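You operate a simulated robot arm through the tools that you are given. There is no shell and no other tool.

You run a simulated robot arm. Do the job below in one go: nothing can be reset, and whatever is moved stays where it is left.

TASK
Rinse the paint wheel bare in the water trough, then stop and raise it.
Fine: the trough's lid goes on the bench; drawer shut before the wheel goes down; nothing spilt.

It is judged by the outcome, as a careful person would: the job done as asked, and still so three seconds after it is handed in. It fails if anything else is knocked over, pushed out of place, dropped, spilled or broken. Lids that push on must go on centred and level and be pressed home; caps that screw on are set level and turned clockwise until they are tight.

THE ROBOT
A 6-joint arm with a two-finger gripper, fixed in place. Base frame: the origin is at the foot of the arm, x ahead of it, y to its left, z up. Readings come in m, rad, newtons and seconds.
Its first joint turns from -2.897 to 2.897 rad. Payload 2.45 kg.
The TCP is the grasp point between the finger pads, 0.02 m short of the fingertips. In the tool frame z runs along the fingers and y along their closing line. The gripper opens to 0.14 m. The gripper's body begins 0.168 m behind the TCP.
Orientation is that of the tool frame in the base frame, as a unit quaternion [w, x, y, z]. With the fingers straight down and closing along the base's y, the tool's x points along the base's -x, its y along +y and its z along -z.

THE INTERFACE
- The arm moves only by the tool servo_tool. Its argument "steps" is a list that holds one entry, the list of rows, each a list of 7 numbers: the shift along the tool's x, y, z in units of 40 mm (1.0 is 40 mm), then the turn, a rotation vector about the tool's x, y, z in units of 4 degrees (1.0 is 4 degrees), then the opening, from 0 (shut) to 1 (fully open). In form: [[[tx, ty, tz, rx, ry, rz, grip], ...]]. A call has 1 to 20 rows; each row shifts and turns the commanded pose from where the row before left it, along the tool's axes as they then stand. A call with a number of a shift or a turn outside -1 to 1 is refused whole. Each row takes 0.2 s and may step no farther than 0.05 m and 0.15 rad from the row before; otherwise, or with a gripper value out of range, the whole call is refused. Where a pose cannot be reached the arm comes as near as it can. A force on the tool above 90 N (or 10 N above the force at the start of the call, whichever is more), or a blocked arm, ends the call early, and 0.2 s more pass. The fingers move at their own pace (about 0.045 m/s each) and stop on an object; they squeeze with about 35 N. The grip force told is the motor's: it shows also when the fingers shut on nothing. Time passes only in rows, and 0.2 s behind the last, so rows that do not move let the fingers close. The reply holds the time, the measured pose of the TCP, the force on the tool along the base axes, the opening and the grip force, in the units named above and with some noise, with the torque about the TCP (base axes, N m) and any sound that the robot's microphone picked up.
- Cameras (640 x 400 px; columns grow to the right, rows downward): "scene" is fixed at [0.4018, 0.6497, 1.6072]; the picture's right is [-0.62, -0.79, 0.00], its down [-0.65, 0.51, -0.56] and it looks along [0.44, -0.34, -0.83] (base axes); focal length 214 px, centre (320, 200). "wrist" rides on the gripper at [0.078, 0.011, -0.209] in the tool frame; the picture's right is [-0.14, 0.99, 0.00], its down [-0.92, -0.13, -0.37] and it looks along [-0.37, -0.05, 0.93] (tool axes); focal length 280 px, centre (320, 200). There is no depth. A picture from a camera that has moved, and an enlarged one, comes with that camera's place and axes in the base frame and with its lens.
- capture(camera): a new picture of that camera. The clock stands still meanwhile.
- zoom(camera, box): a new picture of the part [left, top, right, bottom] of that camera's present view, enlarged. The clock stands still meanwhile.
- hand_in(): hands the job in; it is judged then, once.

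Nothing tells you positions but the pictures and the camera data. Unless the task says otherwise, let go and move clear before handing in.

The tools are called by a JSON object that holds its "fn" and its "kwargs". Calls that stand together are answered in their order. servo_tool: Moves the arm, as the interface text tells. Its arguments: {"type":"object","properties":{"steps":{"type":"array","items":{"type":"array","items":{"type":"array","items":{"type":"number"}}}}},"required":["steps"]} The other tools are called the same way: capture (camera) takes a picture; zoom (camera, box) takes an enlarged picture of a part of a camera's view; hand_in () hands the job in.

At the start:

```text
clock: 0.0
tool_pos: [0.4961, 0.2733, 1.4861]
orientation: [0.001, 0.001, 1.0, 0.0]
force: [0.1, 0.1, 0.2]
wrist_torque: [-0.01, 0.0, 0.0]
grip_width: 0.14
grasp_force: 0.1
```

scene: 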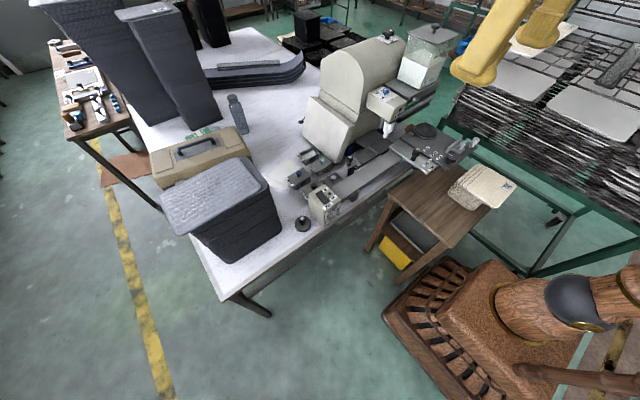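
wrist: 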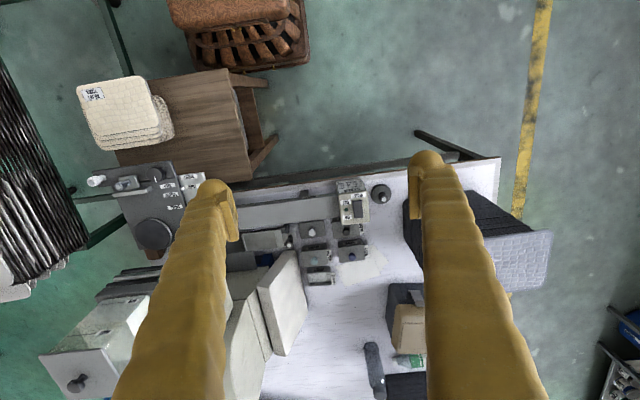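

I see a workbench with a machine, controls near its front edge, a lidded dark bin, a toolbox and other items. I'll take enlarged views to find the paint wheel, trough, lid, drawer and controls before moving anything.

{"fn": "zoom", "kwargs": {"camera": "scene", "box": [280, 120, 440, 240]}}

{"fn": "zoom", "kwargs": {"camera": "scene", "box": [360, 20, 500, 170]}}

{"fn": "zoom", "kwargs": {"camera": "scene", "box": [140, 80, 340, 280]}}

{"fn": "zoom", "kwargs": {"camera": "wrist", "box": [220, 160, 420, 300]}}

{"fn": "zoom", "kwargs": {"camera": "wrist", "box": [60, 140, 240, 400]}}

```text
3.33 times, centred on (360, 180) of scene
camera zoom: at [0.4018, 0.6497, 1.6072], right [-0.62, -0.79, 0.0], down [-0.65, 0.51, -0.56], along [0.44, -0.34, -0.83], focal length 715 px, centre (187, 267)
```

zoom: 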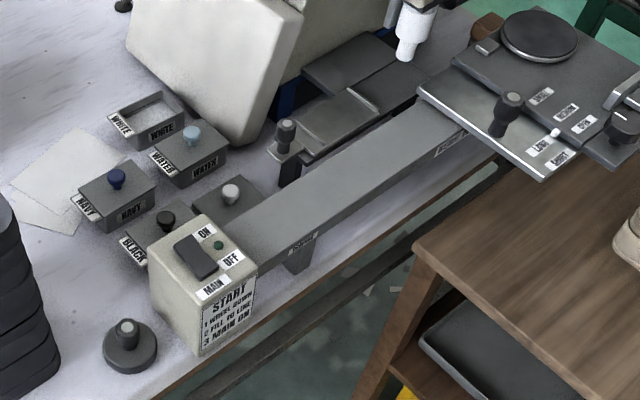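

```text
2.67 times, centred on (430, 95) of scene
camera zoom: at [0.4018, 0.6497, 1.6072], right [-0.62, -0.79, 0.0], down [-0.65, 0.51, -0.56], along [0.44, -0.34, -0.83], focal length 572 px, centre (27, 480)
```

zoom: 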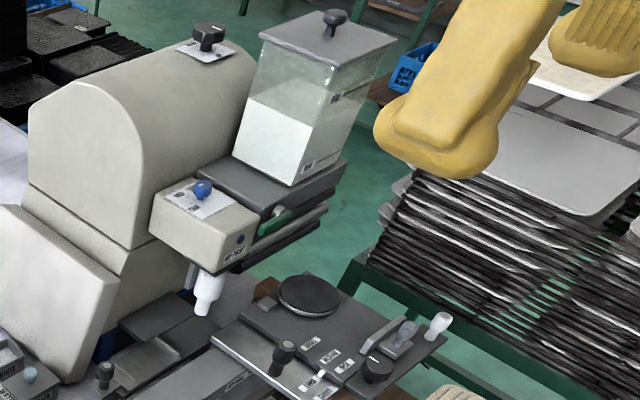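

```text
2.00 times, centred on (240, 180) of scene
camera zoom: at [0.4018, 0.6497, 1.6072], right [-0.62, -0.79, 0.0], down [-0.65, 0.51, -0.56], along [0.44, -0.34, -0.83], focal length 429 px, centre (480, 240)
```

zoom: 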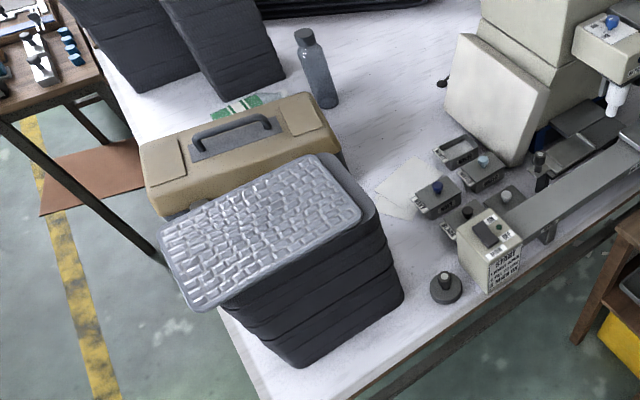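

```text
2.86 times, centred on (320, 230) of wrist
camera zoom: at [0.4187, 0.2843, 1.6952], right [0.14, 0.99, 0.0], down [0.92, -0.13, 0.37], along [0.37, -0.05, -0.93], focal length 801 px, centre (320, 114)
```

zoom: 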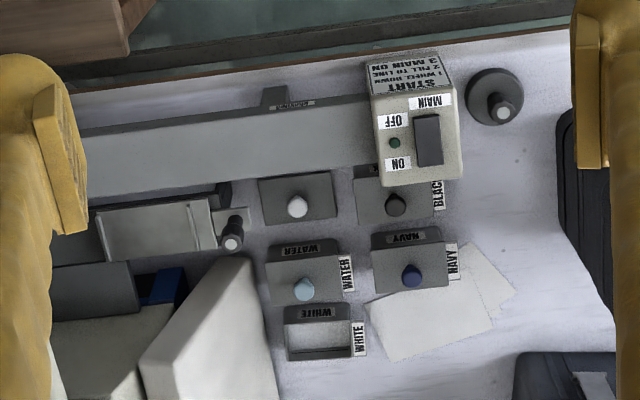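

```text
1.54 times, centred on (150, 270) of wrist
camera zoom: at [0.4187, 0.2843, 1.6952], right [0.14, 0.99, 0.0], down [0.92, -0.13, 0.37], along [0.37, -0.05, -0.93], focal length 431 px, centre (582, 92)
```

zoom: 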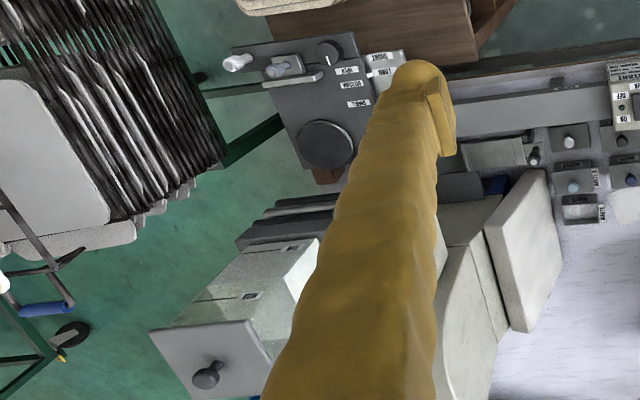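

The machine seems to have a row of lidded troughs (WHITE open, WATER, NAVY, BLACK and more), a switch box with start instructions, and a plate with knobs at the right end. I'll zoom tighter to read every label.

{"fn": "zoom", "kwargs": {"camera": "scene", "box": [385, 115, 485, 178]}}

{"fn": "zoom", "kwargs": {"camera": "scene", "box": [290, 180, 350, 240]}}

{"fn": "zoom", "kwargs": {"camera": "scene", "box": [280, 140, 350, 190]}}

{"fn": "zoom", "kwargs": {"camera": "scene", "box": [340, 75, 440, 155]}}

{"fn": "zoom", "kwargs": {"camera": "scene", "box": [370, 15, 460, 75]}}

{"fn": "zoom", "kwargs": {"camera": "wrist", "box": [80, 150, 220, 260]}}

{"fn": "zoom", "kwargs": {"camera": "wrist", "box": [230, 170, 410, 290]}}

```text
6.35 times, centred on (435, 146) of scene
camera zoom: at [0.4018, 0.6497, 1.6072], right [-0.62, -0.79, 0.0], down [-0.65, 0.51, -0.56], along [0.44, -0.34, -0.83], focal length 1362 px, centre (-410, 540)
```

zoom: 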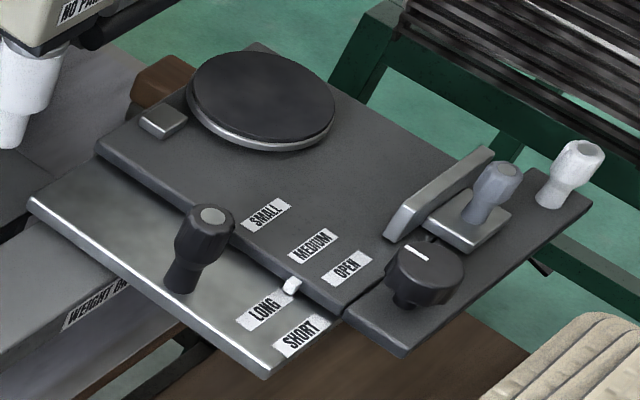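

```text
6.67 times, centred on (320, 210) of scene
camera zoom: at [0.4018, 0.6497, 1.6072], right [-0.62, -0.79, 0.0], down [-0.65, 0.51, -0.56], along [0.44, -0.34, -0.83], focal length 1430 px, centre (320, 133)
```

zoom: 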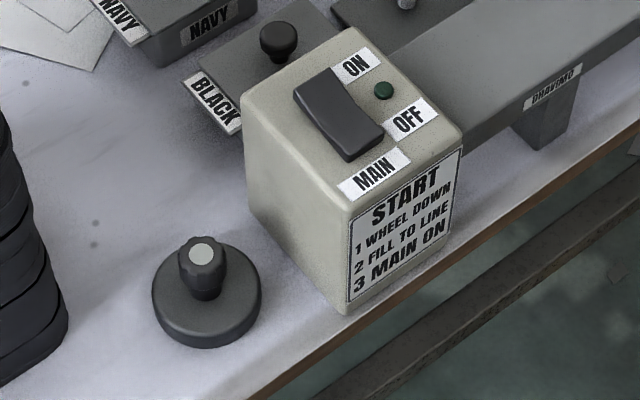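

```text
8.00 times, centred on (315, 165) of scene
camera zoom: at [0.4018, 0.6497, 1.6072], right [-0.62, -0.79, 0.0], down [-0.65, 0.51, -0.56], along [0.44, -0.34, -0.83], focal length 1716 px, centre (360, 480)
```

zoom: 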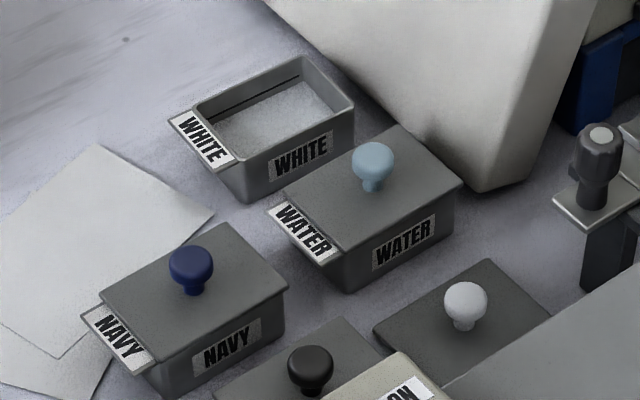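

```text
5.00 times, centred on (390, 115) of scene
camera zoom: at [0.4018, 0.6497, 1.6072], right [-0.62, -0.79, 0.0], down [-0.65, 0.51, -0.56], along [0.44, -0.34, -0.83], focal length 1072 px, centre (-30, 625)
```

zoom: 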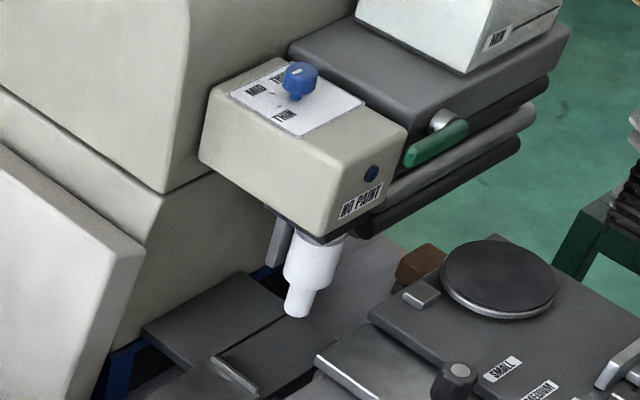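

```text
6.67 times, centred on (415, 45) of scene
camera zoom: at [0.4018, 0.6497, 1.6072], right [-0.62, -0.79, 0.0], down [-0.65, 0.51, -0.56], along [0.44, -0.34, -0.83], focal length 1430 px, centre (-313, 1233)
```

zoom: 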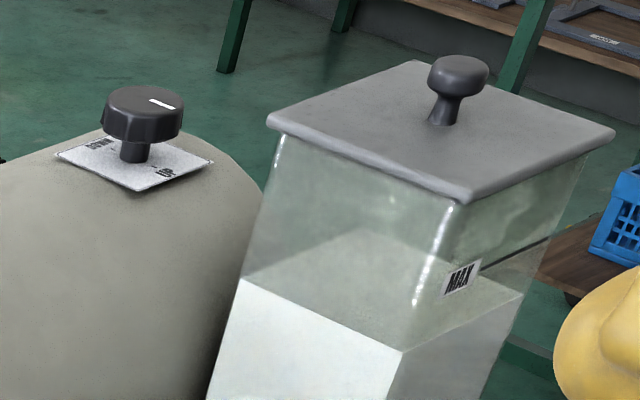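

```text
3.64 times, centred on (150, 205) of wrist
camera zoom: at [0.4187, 0.2843, 1.6952], right [0.14, 0.99, 0.0], down [0.92, -0.13, 0.37], along [0.37, -0.05, -0.93], focal length 1020 px, centre (938, 182)
```

zoom: 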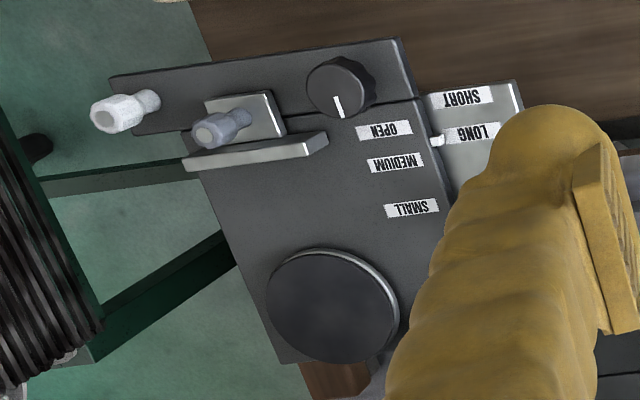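

```text
3.33 times, centred on (320, 230) of wrist
camera zoom: at [0.4187, 0.2843, 1.6952], right [0.14, 0.99, 0.0], down [0.92, -0.13, 0.37], along [0.37, -0.05, -0.93], focal length 935 px, centre (320, 100)
```

zoom: 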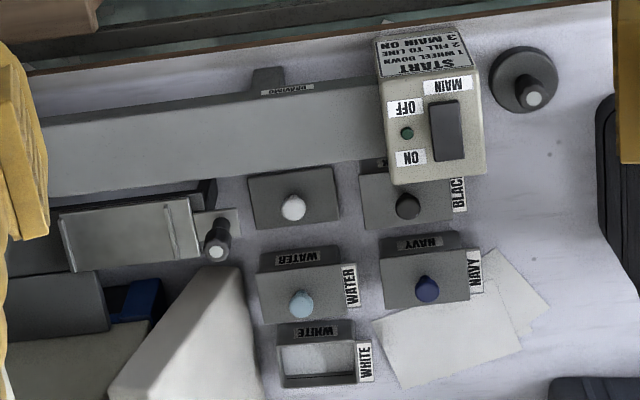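

The WATER trough has a light-blue knobbed lid, and the black MAIN rocker is on the START box. I haven't found the paint wheel and drawer for certain. I'll lower the camera over the machine for a closer look.

{"fn": "servo_tool", "kwargs": {"steps": [[[0, -0.43, 0.9, 0, 0, 0, 1], [0, -0.43, 0.9, 0, 0, 0, 1], [0, -0.43, 0.9, 0, 0, 0, 1], [0, -0.43, 0.9, 0, 0, 0, 1], [0, -0.43, 0.9, 0, 0, 0, 1], [0, -0.43, 0.9, 0, 0, 0, 1], [0, -0.43, 0.9, 0, 0, 0, 1]]]}}

{"fn": "capture", "kwargs": {"camera": "wrist"}}

{"fn": "capture", "kwargs": {"camera": "scene"}}

```text
clock: 1.6
tool_pos: [0.4976, 0.1512, 1.2353]
orientation: [0.0, -0.001, 1.0, 0.0]
force: [-0.5, 0.2, -0.1]
wrist_torque: [0.01, 0.0, -0.05]
grip_width: 0.1402
grasp_force: 0.1
```

```text
taken
camera wrist: at [0.4197, 0.1626, 1.445], right [0.14, 0.99, 0.0], down [0.92, -0.13, 0.37], along [0.37, -0.05, -0.93], focal length 280 px, centre (320, 200)
```

wrist: 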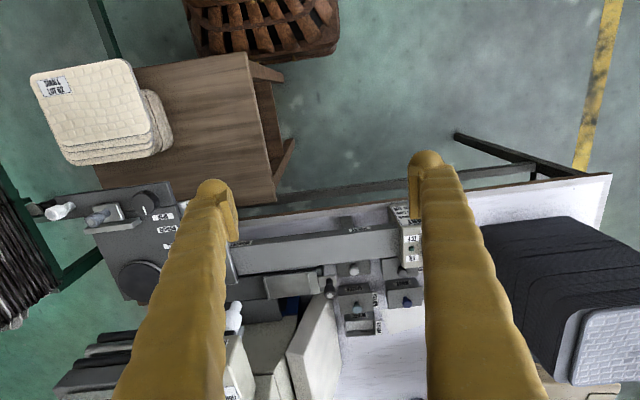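

```text
taken
```

scene: 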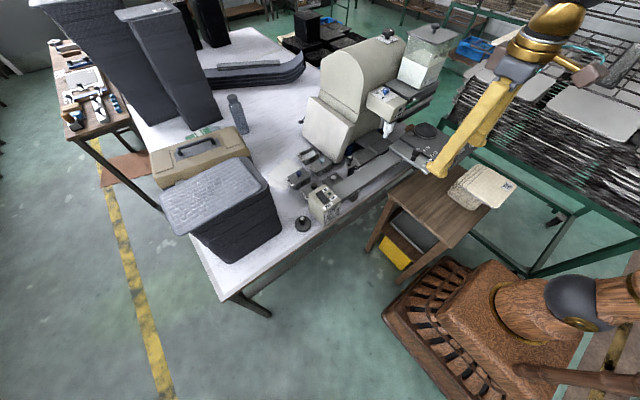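

The fingers block part of the machine front. I'll tilt the tool so the wrist camera looks forward at it.

{"fn": "servo_tool", "kwargs": {"steps": [[[0, 0, 0, 0, -1, 0, 1], [0, 0, 0, 0, -1, 0, 1], [0, 0, 0, 0, -1, 0, 1], [0, 0, 0, 0, -1, 0, 1], [0, 0, 0, 0, -1, 0, 1], [0, 0, 0, 0, -1, 0, 1], [0, 0, 0, 0, -1, 0, 1], [0, 0, 0, 0, -1, 0, 1], [0, 0, 0, 0, -1, 0, 1]]]}}

{"fn": "capture", "kwargs": {"camera": "wrist"}}

{"fn": "zoom", "kwargs": {"camera": "wrist", "box": [220, 100, 430, 300]}}

```text
clock: 3.6
tool_pos: [0.4959, 0.1532, 1.2345]
orientation: [0.309, -0.001, 0.951, 0.0]
force: [0.4, 0.1, -0.6]
wrist_torque: [-0.01, -0.01, 0.0]
grip_width: 0.14
grasp_force: 0.1
```

```text
taken
camera wrist: at [0.311, 0.1633, 1.3575], right [0.11, 0.99, 0.08], down [0.53, -0.13, 0.84], along [0.84, -0.05, -0.54], focal length 280 px, centre (320, 200)
```

wrist: 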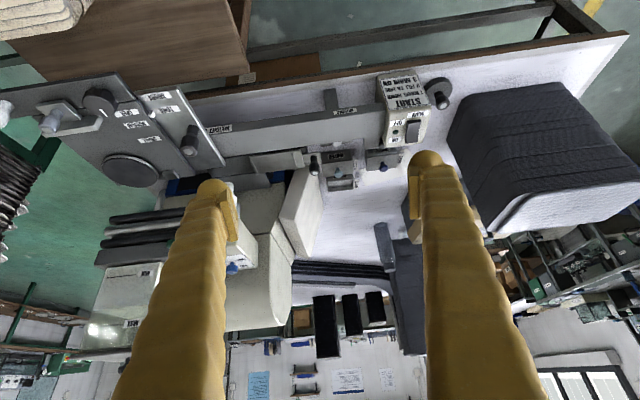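

```text
2.00 times, centred on (325, 200) of wrist
camera zoom: at [0.311, 0.1633, 1.3575], right [0.11, 0.99, 0.08], down [0.53, -0.13, 0.84], along [0.84, -0.05, -0.54], focal length 561 px, centre (310, 200)
```

zoom: 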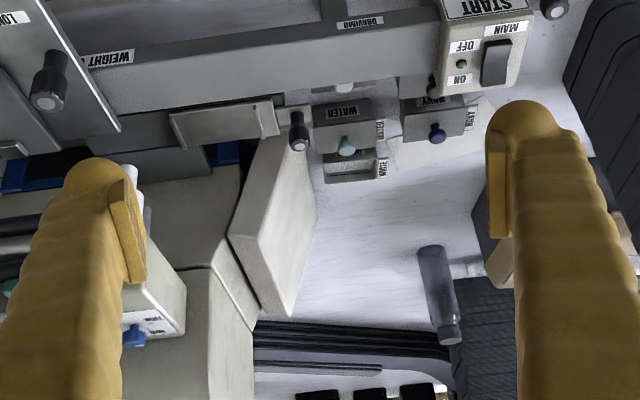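

The picture is rotated by 180°, but the machine front is coming into view. I'll zoom on the rail and the drawer-like tray from here.

{"fn": "zoom", "kwargs": {"camera": "wrist", "box": [140, 80, 260, 200]}}

{"fn": "zoom", "kwargs": {"camera": "wrist", "box": [250, 120, 350, 200]}}

{"fn": "zoom", "kwargs": {"camera": "wrist", "box": [20, 70, 220, 200]}}

{"fn": "zoom", "kwargs": {"camera": "wrist", "box": [320, 60, 460, 160]}}

```text
3.33 times, centred on (200, 140) of wrist
camera zoom: at [0.311, 0.1633, 1.3575], right [0.11, 0.99, 0.08], down [0.53, -0.13, 0.84], along [0.84, -0.05, -0.54], focal length 935 px, centre (720, 400)
```

zoom: 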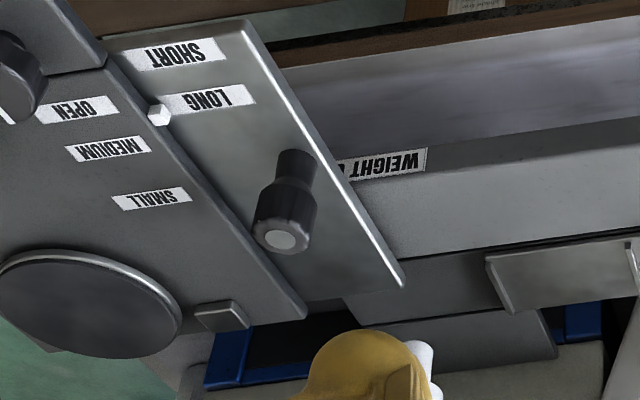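

```text
5.00 times, centred on (300, 160) of wrist
camera zoom: at [0.311, 0.1633, 1.3575], right [0.11, 0.99, 0.08], down [0.53, -0.13, 0.84], along [0.84, -0.05, -0.54], focal length 1402 px, centre (420, 400)
```

zoom: 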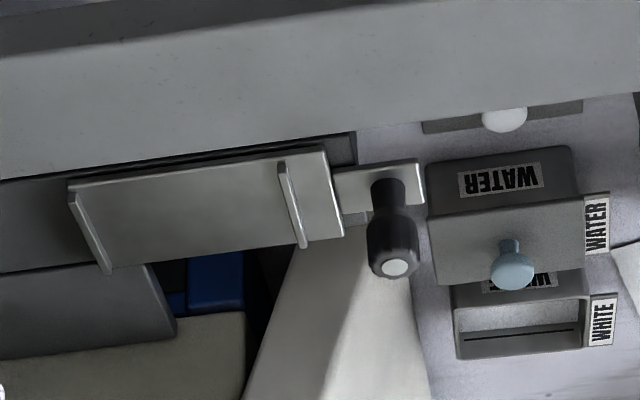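

```text
3.08 times, centred on (120, 135) of wrist
camera zoom: at [0.311, 0.1633, 1.3575], right [0.11, 0.99, 0.08], down [0.53, -0.13, 0.84], along [0.84, -0.05, -0.54], focal length 863 px, centre (935, 400)
```

zoom: 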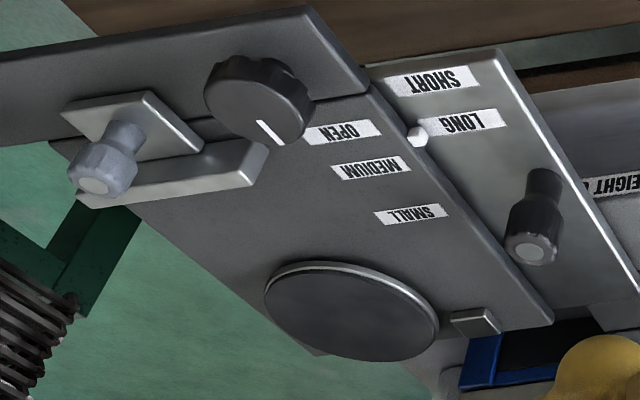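

```text
4.00 times, centred on (390, 110) of wrist
camera zoom: at [0.311, 0.1633, 1.3575], right [0.11, 0.99, 0.08], down [0.53, -0.13, 0.84], along [0.84, -0.05, -0.54], focal length 1122 px, centre (40, 560)
```

zoom: 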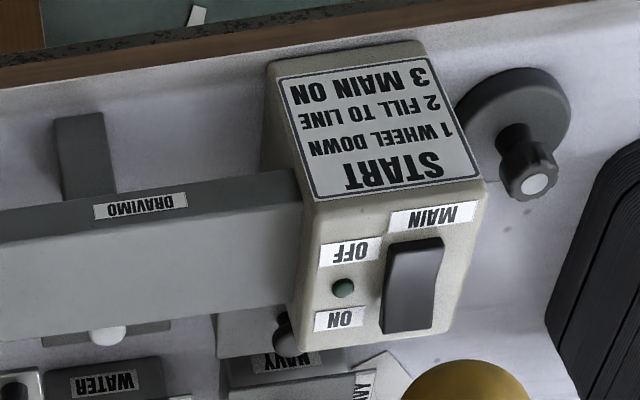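

The START box reads "1 WHEEL DOWN, 2 FILL TO LINE, 3 MAIN ON", and a tray with a black knob sits near (0.87, 0.12, 0.92). I'll move lower and more level to see what is under the machine's head.

{"fn": "servo_tool", "kwargs": {"steps": [[[0.317, -0.725, 0.582, 0, 0, 0, 1], [0.317, -0.725, 0.582, 0, 0, 0, 1], [0.317, -0.725, 0.582, 0, 0, 0, 1], [0.317, -0.725, 0.582, 0, 0, 0, 1], [0.317, -0.725, 0.582, 0, 0, 0, 1], [0.317, -0.725, 0.582, 0, 0, 0, 1], [0.317, -0.725, 0.582, 0, 0, 0, 1], [0, 0, 0, 0, -1, 0, 1], [0, 0, 0, 0, -1, 0, 1], [0, 0, 0, 0, -1, 0, 1], [0, 0, 0, 0, -1, 0, 1], [0, 0, 0, 0, -1, 0, 1], [0, 0, 0, 0, -1, 0, 1]]]}}

{"fn": "capture", "kwargs": {"camera": "wrist"}}

{"fn": "zoom", "kwargs": {"camera": "wrist", "box": [220, 80, 440, 220]}}

```text
clock: 6.4
tool_pos: [0.5683, -0.0532, 1.1101]
orientation: [0.447, -0.004, 0.895, 0.009]
force: [0.7, -0.2, -0.7]
wrist_torque: [0.01, -0.02, 0.0]
grip_width: 0.1402
grasp_force: 0.1
out of reach, approached as far as the arm can: row 8, 9, 10, 11, 12, 13
```

```text
taken
camera wrist: at [0.356, -0.0458, 1.1735], right [0.07, 0.99, 0.12], down [0.26, -0.14, 0.96], along [0.96, -0.03, -0.27], focal length 280 px, centre (320, 200)
```

wrist: 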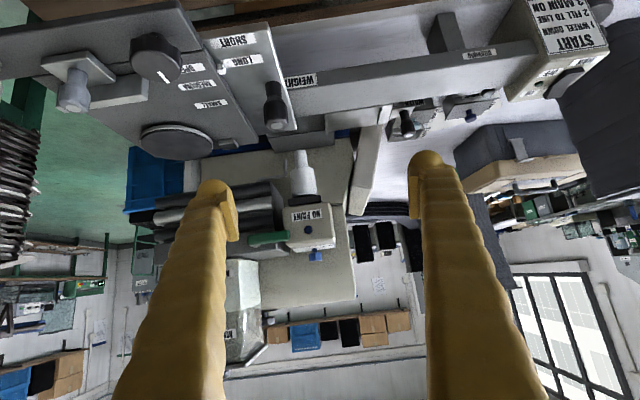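

```text
2.86 times, centred on (330, 150) of wrist
camera zoom: at [0.356, -0.0458, 1.1735], right [0.07, 0.99, 0.12], down [0.26, -0.14, 0.96], along [0.96, -0.03, -0.27], focal length 801 px, centre (291, 343)
```

zoom: 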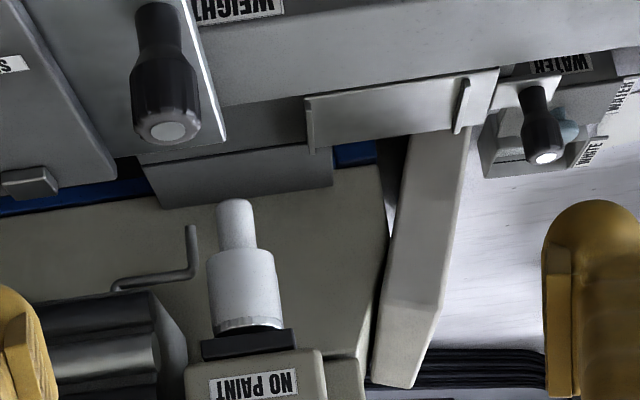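

Still no clear wheel. I'll zoom on several parts of this lower view before moving.

{"fn": "zoom", "kwargs": {"camera": "wrist", "box": [240, 60, 360, 180]}}

{"fn": "zoom", "kwargs": {"camera": "wrist", "box": [340, 30, 520, 150]}}

{"fn": "zoom", "kwargs": {"camera": "wrist", "box": [120, 140, 350, 270]}}

{"fn": "zoom", "kwargs": {"camera": "wrist", "box": [20, 20, 260, 180]}}

```text
3.33 times, centred on (300, 120) of wrist
camera zoom: at [0.356, -0.0458, 1.1735], right [0.07, 0.99, 0.12], down [0.26, -0.14, 0.96], along [0.96, -0.03, -0.27], focal length 935 px, centre (387, 467)
```

zoom: 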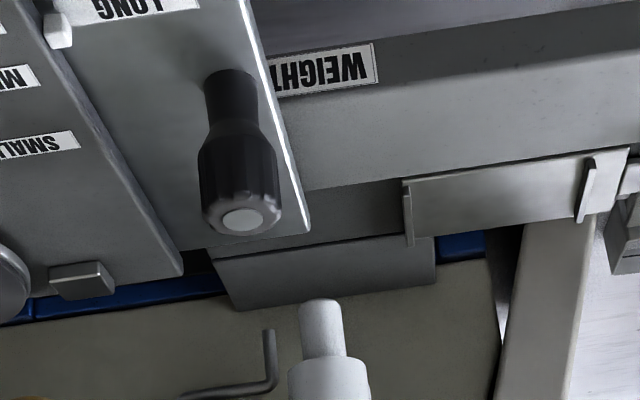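

```text
3.33 times, centred on (430, 90) of wrist
camera zoom: at [0.356, -0.0458, 1.1735], right [0.07, 0.99, 0.12], down [0.26, -0.14, 0.96], along [0.96, -0.03, -0.27], focal length 935 px, centre (-47, 567)
```

zoom: 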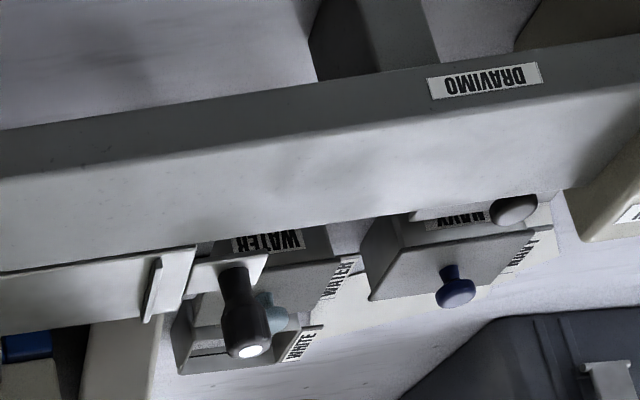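

```text
2.78 times, centred on (235, 205) of wrist
camera zoom: at [0.356, -0.0458, 1.1735], right [0.07, 0.99, 0.12], down [0.26, -0.14, 0.96], along [0.96, -0.03, -0.27], focal length 780 px, centre (556, 186)
```

zoom: 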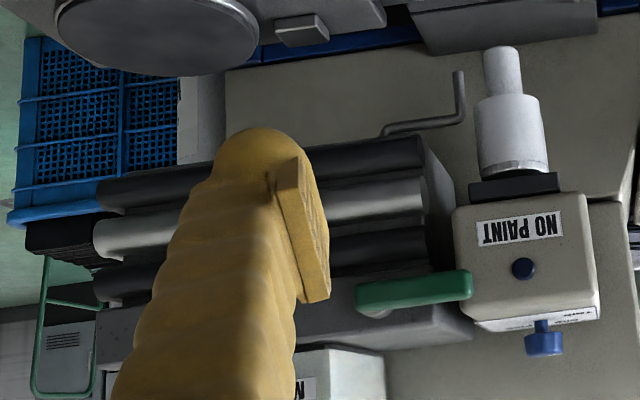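

```text
2.50 times, centred on (140, 100) of wrist
camera zoom: at [0.356, -0.0458, 1.1735], right [0.07, 0.99, 0.12], down [0.26, -0.14, 0.96], along [0.96, -0.03, -0.27], focal length 701 px, centre (770, 450)
```

zoom: 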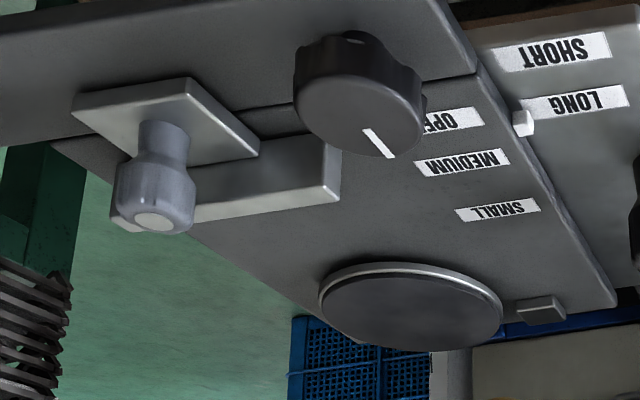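

The head has a "NO PAINT" lamp, a thickness dial, rollers and a nozzle. I'll zoom the fixed camera tight on the dials and the area around the tray to read the labels.

{"fn": "zoom", "kwargs": {"camera": "scene", "box": [365, 80, 410, 110]}}

{"fn": "zoom", "kwargs": {"camera": "scene", "box": [375, 22, 405, 46]}}

{"fn": "zoom", "kwargs": {"camera": "scene", "box": [335, 125, 405, 175]}}

{"fn": "zoom", "kwargs": {"camera": "scene", "box": [380, 110, 430, 145]}}

{"fn": "zoom", "kwargs": {"camera": "scene", "box": [440, 150, 520, 220]}}

```text
13.33 times, centred on (388, 95) of scene
camera zoom: at [0.4018, 0.6497, 1.6072], right [-0.62, -0.79, 0.0], down [-0.65, 0.51, -0.56], along [0.44, -0.34, -0.83], focal length 2860 px, centre (-580, 1600)
```

zoom: 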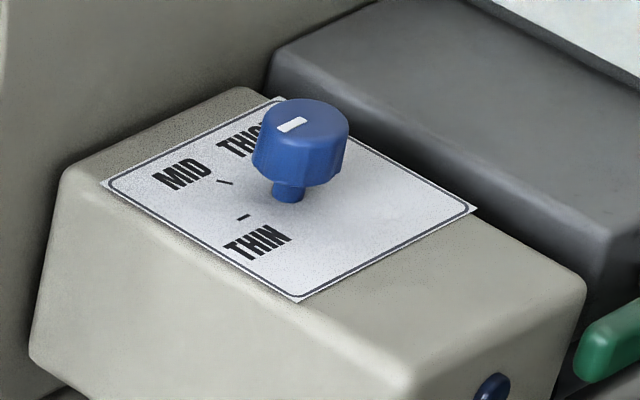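

```text
16.00 times, centred on (390, 34) of scene
camera zoom: at [0.4018, 0.6497, 1.6072], right [-0.62, -0.79, 0.0], down [-0.65, 0.51, -0.56], along [0.44, -0.34, -0.83], focal length 3432 px, centre (-800, 2856)
```

zoom: 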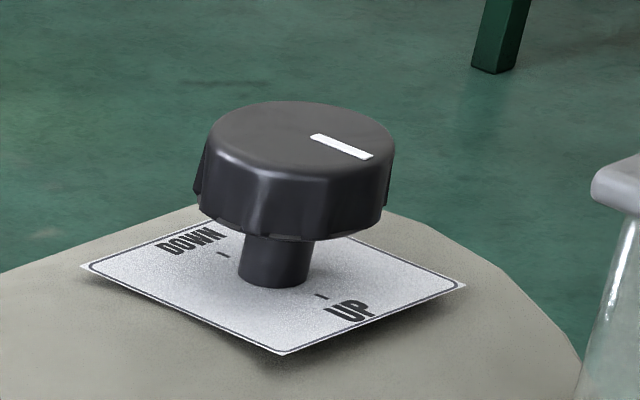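

```text
8.00 times, centred on (370, 150) of scene
camera zoom: at [0.4018, 0.6497, 1.6072], right [-0.62, -0.79, 0.0], down [-0.65, 0.51, -0.56], along [0.44, -0.34, -0.83], focal length 1716 px, centre (-80, 600)
```

zoom: 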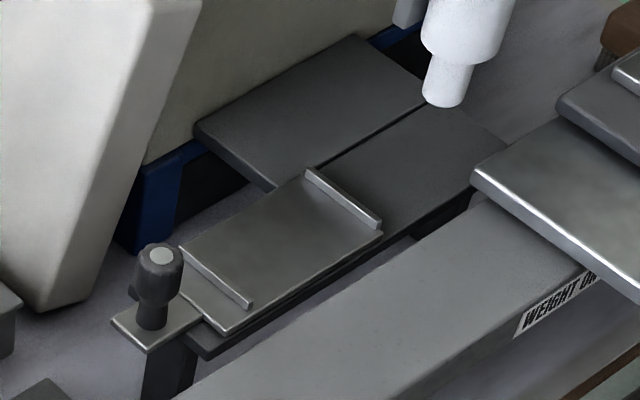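

```text
11.43 times, centred on (405, 128) of scene
camera zoom: at [0.4018, 0.6497, 1.6072], right [-0.62, -0.79, 0.0], down [-0.65, 0.51, -0.56], along [0.44, -0.34, -0.83], focal length 2451 px, centre (-651, 1029)
```

zoom: 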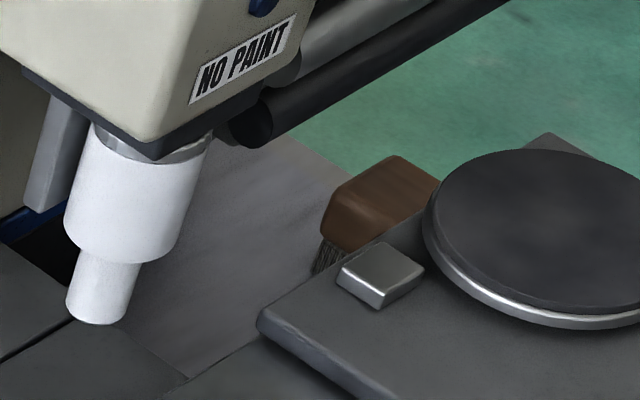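

```text
5.71 times, centred on (480, 185) of scene
camera zoom: at [0.4018, 0.6497, 1.6072], right [-0.62, -0.79, 0.0], down [-0.65, 0.51, -0.56], along [0.44, -0.34, -0.83], focal length 1226 px, centre (-594, 286)
```

zoom: 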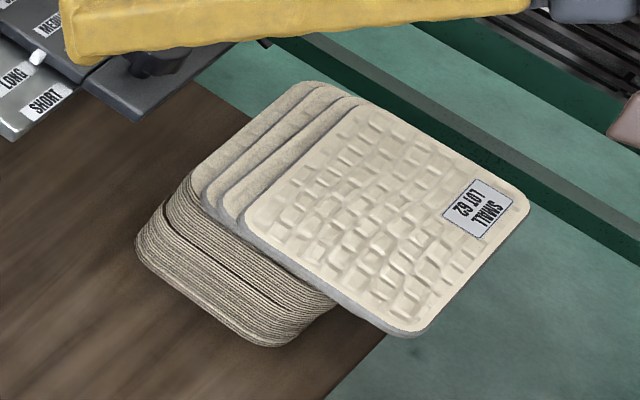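

I now read the knob on top of the cabinet as UP/DOWN, currently UP. The white-coated spindle under the head looks like the paint wheel, and the black-knobbed tray below it looks like the open drawer that takes a trough. I'll straighten the tool and rise to look at the cabinet top.

{"fn": "servo_tool", "kwargs": {"steps": [[[0, 0, 0, 0, 1, 0, 1], [0, 0, 0, 0, 1, 0, 1], [0, 0, 0, 0, 1, 0, 1], [0, 0, 0, 0, 1, 0, 1], [0, 0, 0, 0, 1, 0, 1], [0, 0, 0, 0, 1, 0, 1], [0, 0, 0, 0, 1, 0, 1], [0, 0, 0, 0, 1, 0, 1]]]}}

```text
clock: 8.2
tool_pos: [0.5715, -0.0413, 1.11]
orientation: [0.248, -0.017, 0.968, 0.023]
force: [-0.5, -0.2, 0.9]
wrist_torque: [0.01, 0.02, 0.01]
grip_width: 0.14
grasp_force: 0.2
out of reach, approached as far as the arm can: row 2, 4
```

{"fn": "servo_tool", "kwargs": {"steps": [[[0, 0, 0, 0, 0, 0, 1], [0, 0, -0.8, 0, 1, 0, 1], [0, 0, -0.8, 0, 1, 0, 1], [0, 0, -0.8, 0, 1, 0, 1], [0, 0, -0.8, 0, 1, 0, 1], [0, 0, -0.8, 0, 1, 0, 1], [0, 0, -0.8, 0, 1, 0, 1], [0, 0, -0.8, 0, 1, 0, 1], [0, 0, 0, 0, 0, 0, 1]]]}}

{"fn": "capture", "kwargs": {"camera": "wrist"}}

```text
clock: 10.2
tool_pos: [0.5064, -0.0524, 1.3218]
orientation: [0.007, -0.022, 1.0, 0.018]
force: [1.1, 0.1, -0.2]
wrist_torque: [-0.03, 0.02, -0.03]
grip_width: 0.14
grasp_force: 0.1
```

```text
taken
camera wrist: at [0.4257, -0.0519, 1.5309], right [0.09, 0.99, 0.04], down [0.92, -0.1, 0.38], along [0.38, 0.0, -0.93], focal length 280 px, centre (320, 200)
```

wrist: 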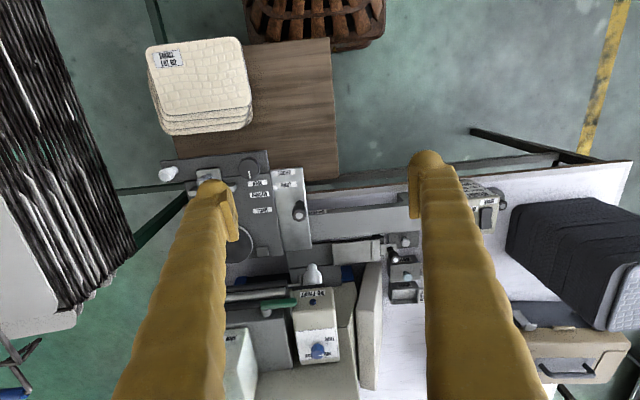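

The tool is upright again with a slight skew. I'll correct that, move forward and up, and look down at the cabinet top.

{"fn": "servo_tool", "kwargs": {"steps": [[[0, 0, 0, 0.52, 0.2, 0.63, 1], [-0.75, 0, -0.5, 0, 0, 0, 1], [-0.75, 0, -0.5, 0, 0, 0, 1], [-0.75, 0, -0.5, 0, 0, 0, 1], [-0.75, 0, -0.5, 0, 0, 0, 1], [-0.75, 0, -0.5, 0, 0, 0, 1], [0, 0, 0, 0, 0, 0, 1]]]}}

{"fn": "capture", "kwargs": {"camera": "wrist"}}

{"fn": "capture", "kwargs": {"camera": "scene"}}

```text
clock: 11.8
tool_pos: [0.6558, -0.0534, 1.4202]
orientation: [0.0, -0.001, 1.0, 0.0]
force: [0.2, 0.4, 0.1]
wrist_torque: [-0.01, -0.02, 0.0]
grip_width: 0.14
grasp_force: 0.1
```

```text
taken
camera wrist: at [0.578, -0.0411, 1.6296], right [0.14, 0.99, 0.0], down [0.92, -0.13, 0.37], along [0.37, -0.05, -0.93], focal length 280 px, centre (320, 200)
```

wrist: 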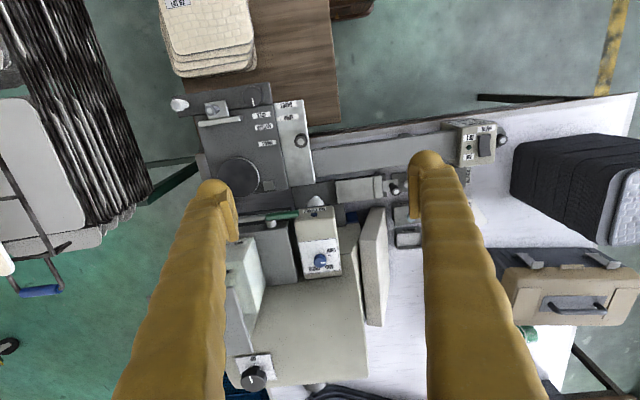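

```text
taken
```

scene: 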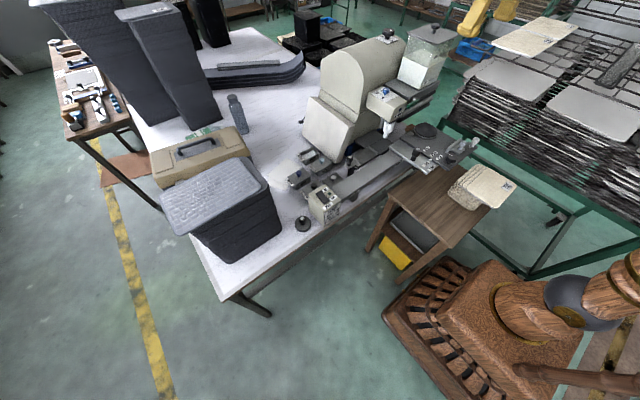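

The UP/DOWN knob is near (1.08, -0.24, 1.25), a far reach. I'll zoom in on it, the head, the drawer and the troughs from this better view.

{"fn": "zoom", "kwargs": {"camera": "wrist", "box": [225, 345, 285, 400]}}

{"fn": "zoom", "kwargs": {"camera": "wrist", "box": [270, 160, 410, 280]}}

{"fn": "zoom", "kwargs": {"camera": "wrist", "box": [160, 80, 330, 230]}}

{"fn": "zoom", "kwargs": {"camera": "wrist", "box": [440, 100, 540, 180]}}

```text
7.27 times, centred on (255, 372) of wrist
camera zoom: at [0.578, -0.0411, 1.6296], right [0.14, 0.99, 0.0], down [0.92, -0.13, 0.37], along [0.37, -0.05, -0.93], focal length 2039 px, centre (793, -1054)
```

zoom: 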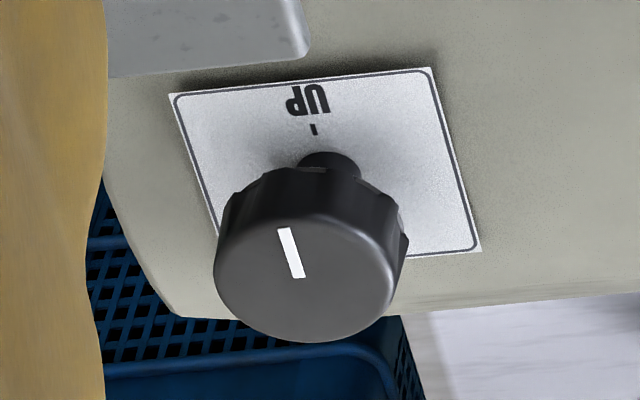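

```text
3.33 times, centred on (340, 220) of wrist
camera zoom: at [0.578, -0.0411, 1.6296], right [0.14, 0.99, 0.0], down [0.92, -0.13, 0.37], along [0.37, -0.05, -0.93], focal length 935 px, centre (253, 133)
```

zoom: 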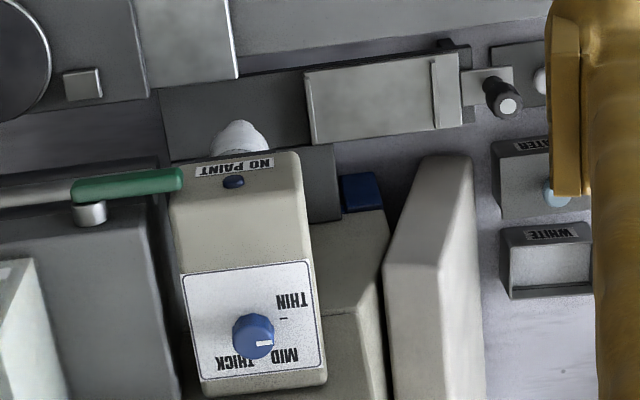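

```text
2.67 times, centred on (245, 155) of wrist
camera zoom: at [0.578, -0.0411, 1.6296], right [0.14, 0.99, 0.0], down [0.92, -0.13, 0.37], along [0.37, -0.05, -0.93], focal length 748 px, centre (520, 320)
```

zoom: 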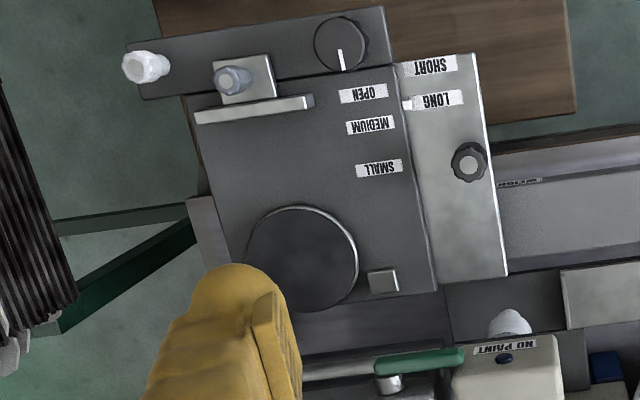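

```text
5.00 times, centred on (490, 140) of wrist
camera zoom: at [0.578, -0.0411, 1.6296], right [0.14, 0.99, 0.0], down [0.92, -0.13, 0.37], along [0.37, -0.05, -0.93], focal length 1402 px, centre (-530, 500)
```

zoom: 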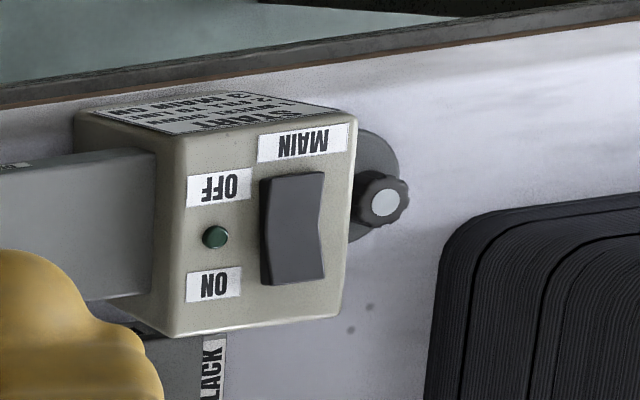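

UP points toward the robot and DOWN away from it, about half a turn apart. I'll check whether the arm can reach above that knob with the tool straight down, staying well above the hopper lid.

{"fn": "servo_tool", "kwargs": {"steps": [[[-0.875, -0.39, 0, 0, 0, 0, 1], [-0.875, -0.39, 0, 0, 0, 0, 1], [-0.875, -0.39, 0, 0, 0, 0, 1], [-0.875, -0.39, 0, 0, 0, 0, 1], [-0.875, -0.39, 0, 0, 0, 0, 1], [-0.875, -0.39, 0, 0, 0, 0, 1], [-0.875, -0.39, 0, 0, 0, 0, 1], [-0.875, -0.39, 0, 0, 0, 0, 1]]]}}

{"fn": "capture", "kwargs": {"camera": "wrist"}}

{"fn": "capture", "kwargs": {"camera": "scene"}}

```text
clock: 13.6
tool_pos: [0.9371, -0.1732, 1.4223]
orientation: [0.001, 0.0, 1.0, 0.0]
force: [-0.4, 0.1, 1.8]
wrist_torque: [-0.08, -0.21, -0.01]
grip_width: 0.1401
grasp_force: 0.0
```

```text
taken
camera wrist: at [0.8588, -0.162, 1.6311], right [0.14, 0.99, 0.0], down [0.92, -0.13, 0.37], along [0.37, -0.05, -0.93], focal length 280 px, centre (320, 200)
```

wrist: 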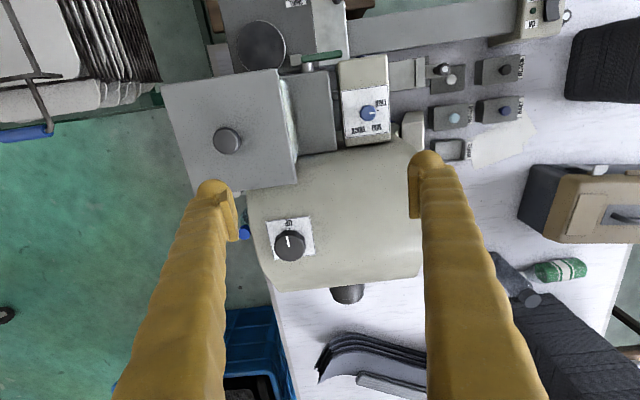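

```text
taken
```

scene: 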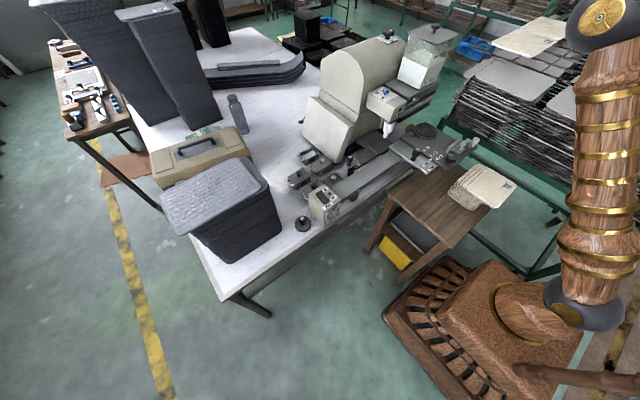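

The reach is good here. I'll zoom on the knob plate and the trough area from this vantage.

{"fn": "zoom", "kwargs": {"camera": "wrist", "box": [255, 205, 335, 275]}}

{"fn": "zoom", "kwargs": {"camera": "wrist", "box": [380, 40, 540, 170]}}

{"fn": "zoom", "kwargs": {"camera": "wrist", "box": [200, 0, 420, 150]}}

```text
5.71 times, centred on (295, 240) of wrist
camera zoom: at [0.8588, -0.162, 1.6311], right [0.14, 0.99, 0.0], down [0.92, -0.13, 0.37], along [0.37, -0.05, -0.93], focal length 1602 px, centre (463, -29)
```

zoom: 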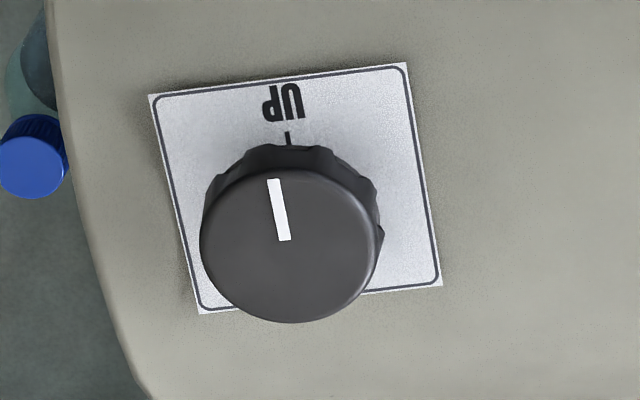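

```text
3.08 times, centred on (460, 105) of wrist
camera zoom: at [0.8588, -0.162, 1.6311], right [0.14, 0.99, 0.0], down [0.92, -0.13, 0.37], along [0.37, -0.05, -0.93], focal length 863 px, centre (-111, 492)
```

zoom: 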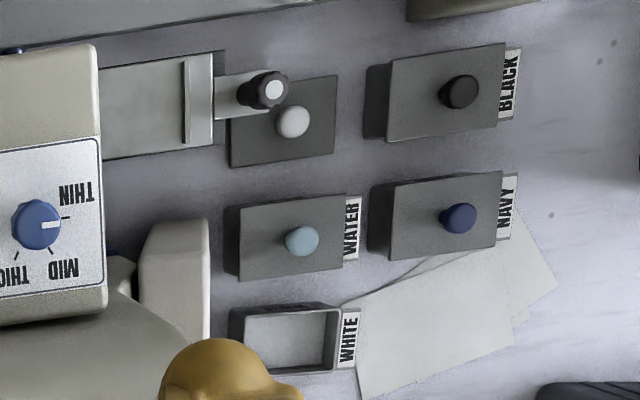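

```text
2.67 times, centred on (310, 75) of wrist
camera zoom: at [0.8588, -0.162, 1.6311], right [0.14, 0.99, 0.0], down [0.92, -0.13, 0.37], along [0.37, -0.05, -0.93], focal length 748 px, centre (347, 533)
```

zoom: 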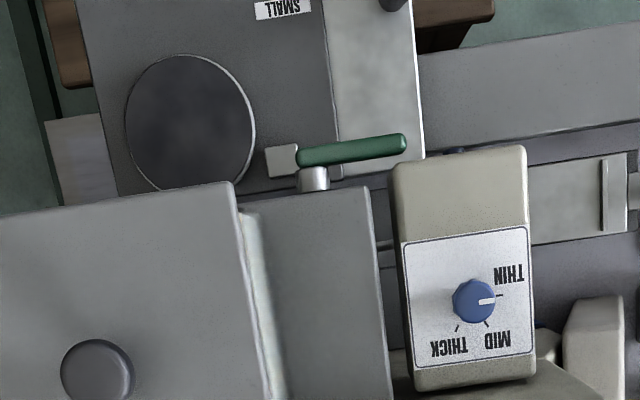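

The unlabelled knobbed plate is the WHITE lid lying flat on the bench, so the same habit applies for the WATER lid. The machine is square to the base axes. I'll swing over to the troughs and the free bench area near y 0.44 for a closer look.

{"fn": "servo_tool", "kwargs": {"steps": [[[0.263, 0.91, 0, 0, 0, 0, 1], [0.263, 0.91, 0, 0, 0, 0, 1], [0.263, 0.91, 0, 0, 0, 0, 1], [0.263, 0.91, 0, 0, 0, 0, 1], [0.263, 0.91, 0, 0, 0, 0, 1], [0.263, 0.91, 0, 0, 0, 0, 1], [0.263, 0.91, 0, 0, 0, 0, 1], [0.263, 0.91, 0, 0, 0, 0, 1], [0.263, 0.91, 0, 0, 0, 0, 1], [0.263, 0.91, 0, 0, 0, 0, 1], [0.263, 0.91, 0, 0, 0, 0, 1], [0.263, 0.91, 0, 0, 0, 0, 1], [0.263, 0.91, 0, 0, 0, 0, 1], [0, 0, 0.875, 0, 0, 0, 1], [0, 0, 0.875, 0, 0, 0, 1], [0, 0, 0.875, 0, 0, 0, 1], [0, 0, 0.875, 0, 0, 0, 1], [0, 0, 0, 0, 0, 0, 1]]]}}

{"fn": "capture", "kwargs": {"camera": "wrist"}}

{"fn": "zoom", "kwargs": {"camera": "wrist", "box": [220, 80, 420, 240]}}

```text
clock: 17.4
tool_pos: [0.802, 0.2993, 1.2836]
orientation: [0.0, 0.001, 1.0, 0.0]
force: [-0.8, -0.7, -0.5]
wrist_torque: [0.03, -0.01, -0.01]
grip_width: 0.14
grasp_force: 0.0
```

```text
taken
camera wrist: at [0.7257, 0.3107, 1.4932], right [0.14, 0.99, 0.0], down [0.92, -0.13, 0.37], along [0.37, -0.05, -0.93], focal length 280 px, centre (320, 200)
```

wrist: 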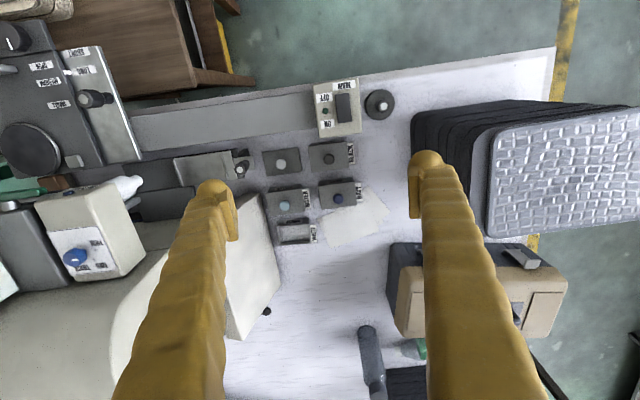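

```text
2.50 times, centred on (320, 160) of wrist
camera zoom: at [0.7257, 0.3107, 1.4932], right [0.14, 0.99, 0.0], down [0.92, -0.13, 0.37], along [0.37, -0.05, -0.93], focal length 701 px, centre (320, 300)
```

zoom: 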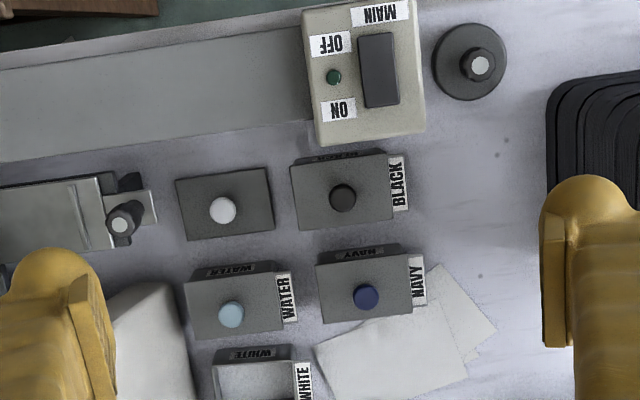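

Bench top is about z 0.78. The WATER lid knob is near (0.987, 0.184, 0.848), the tray is at x 0.83–0.90, y -0.03–0.10, z 0.88, and the tall bin starts at y 0.52. I'll close the fingers part way and move above the WATER lid to check reach.

{"fn": "servo_tool", "kwargs": {"steps": [[[-0.77, -0.479, 0, 0, 0, 0, 0.45], [-0.77, -0.479, 0, 0, 0, 0, 0.45], [-0.77, -0.479, 0, 0, 0, 0, 0.45], [-0.77, -0.479, 0, 0, 0, 0, 0.45], [-0.77, -0.479, 0, 0, 0, 0, 0.45], [-0.77, -0.479, 0, 0, 0, 0, 0.45], [0, 0, 1, 0, 0, 0, 0.45], [0, 0, 1, 0, 0, 0, 0.45], [0, 0, 1, 0, 0, 0, 0.45], [0, 0, 1, 0, 0, 0, 0.45], [0, 0, 1, 0, 0, 0, 0.45], [0, 0, 1, 0, 0, 0, 0.45], [0, 0, 1, 0, 0, 0, 0.45], [0, 0, 0, 0, 0, 0, 0.45]]]}}

{"fn": "capture", "kwargs": {"camera": "wrist"}}

{"fn": "capture", "kwargs": {"camera": "scene"}}

```text
clock: 20.4
tool_pos: [0.9829, 0.1812, 1.0019]
orientation: [0.0, 0.0, 1.0, 0.0]
force: [-0.3, 0.1, 0.2]
wrist_torque: [0.01, 0.0, 0.0]
grip_width: 0.063
grasp_force: 0.1
```

```text
taken
camera wrist: at [0.9063, 0.1929, 1.2105], right [0.14, 0.99, 0.0], down [0.92, -0.13, 0.37], along [0.36, -0.05, -0.93], focal length 280 px, centre (320, 200)
```

wrist: 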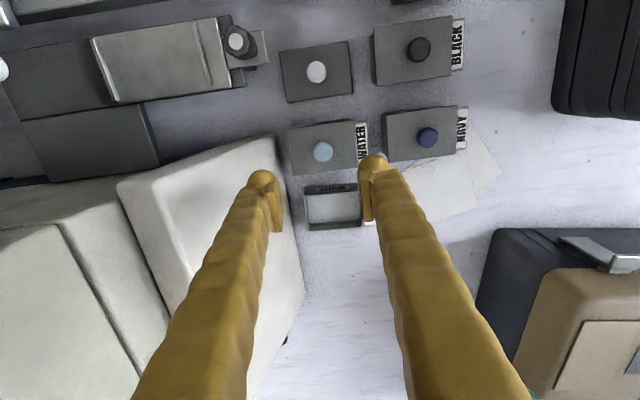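

```text
taken
```

scene: 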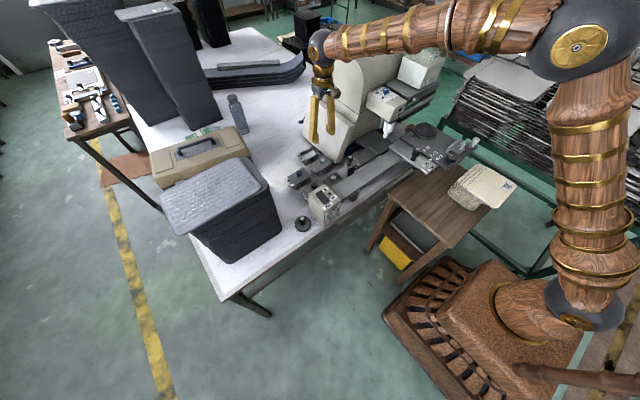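

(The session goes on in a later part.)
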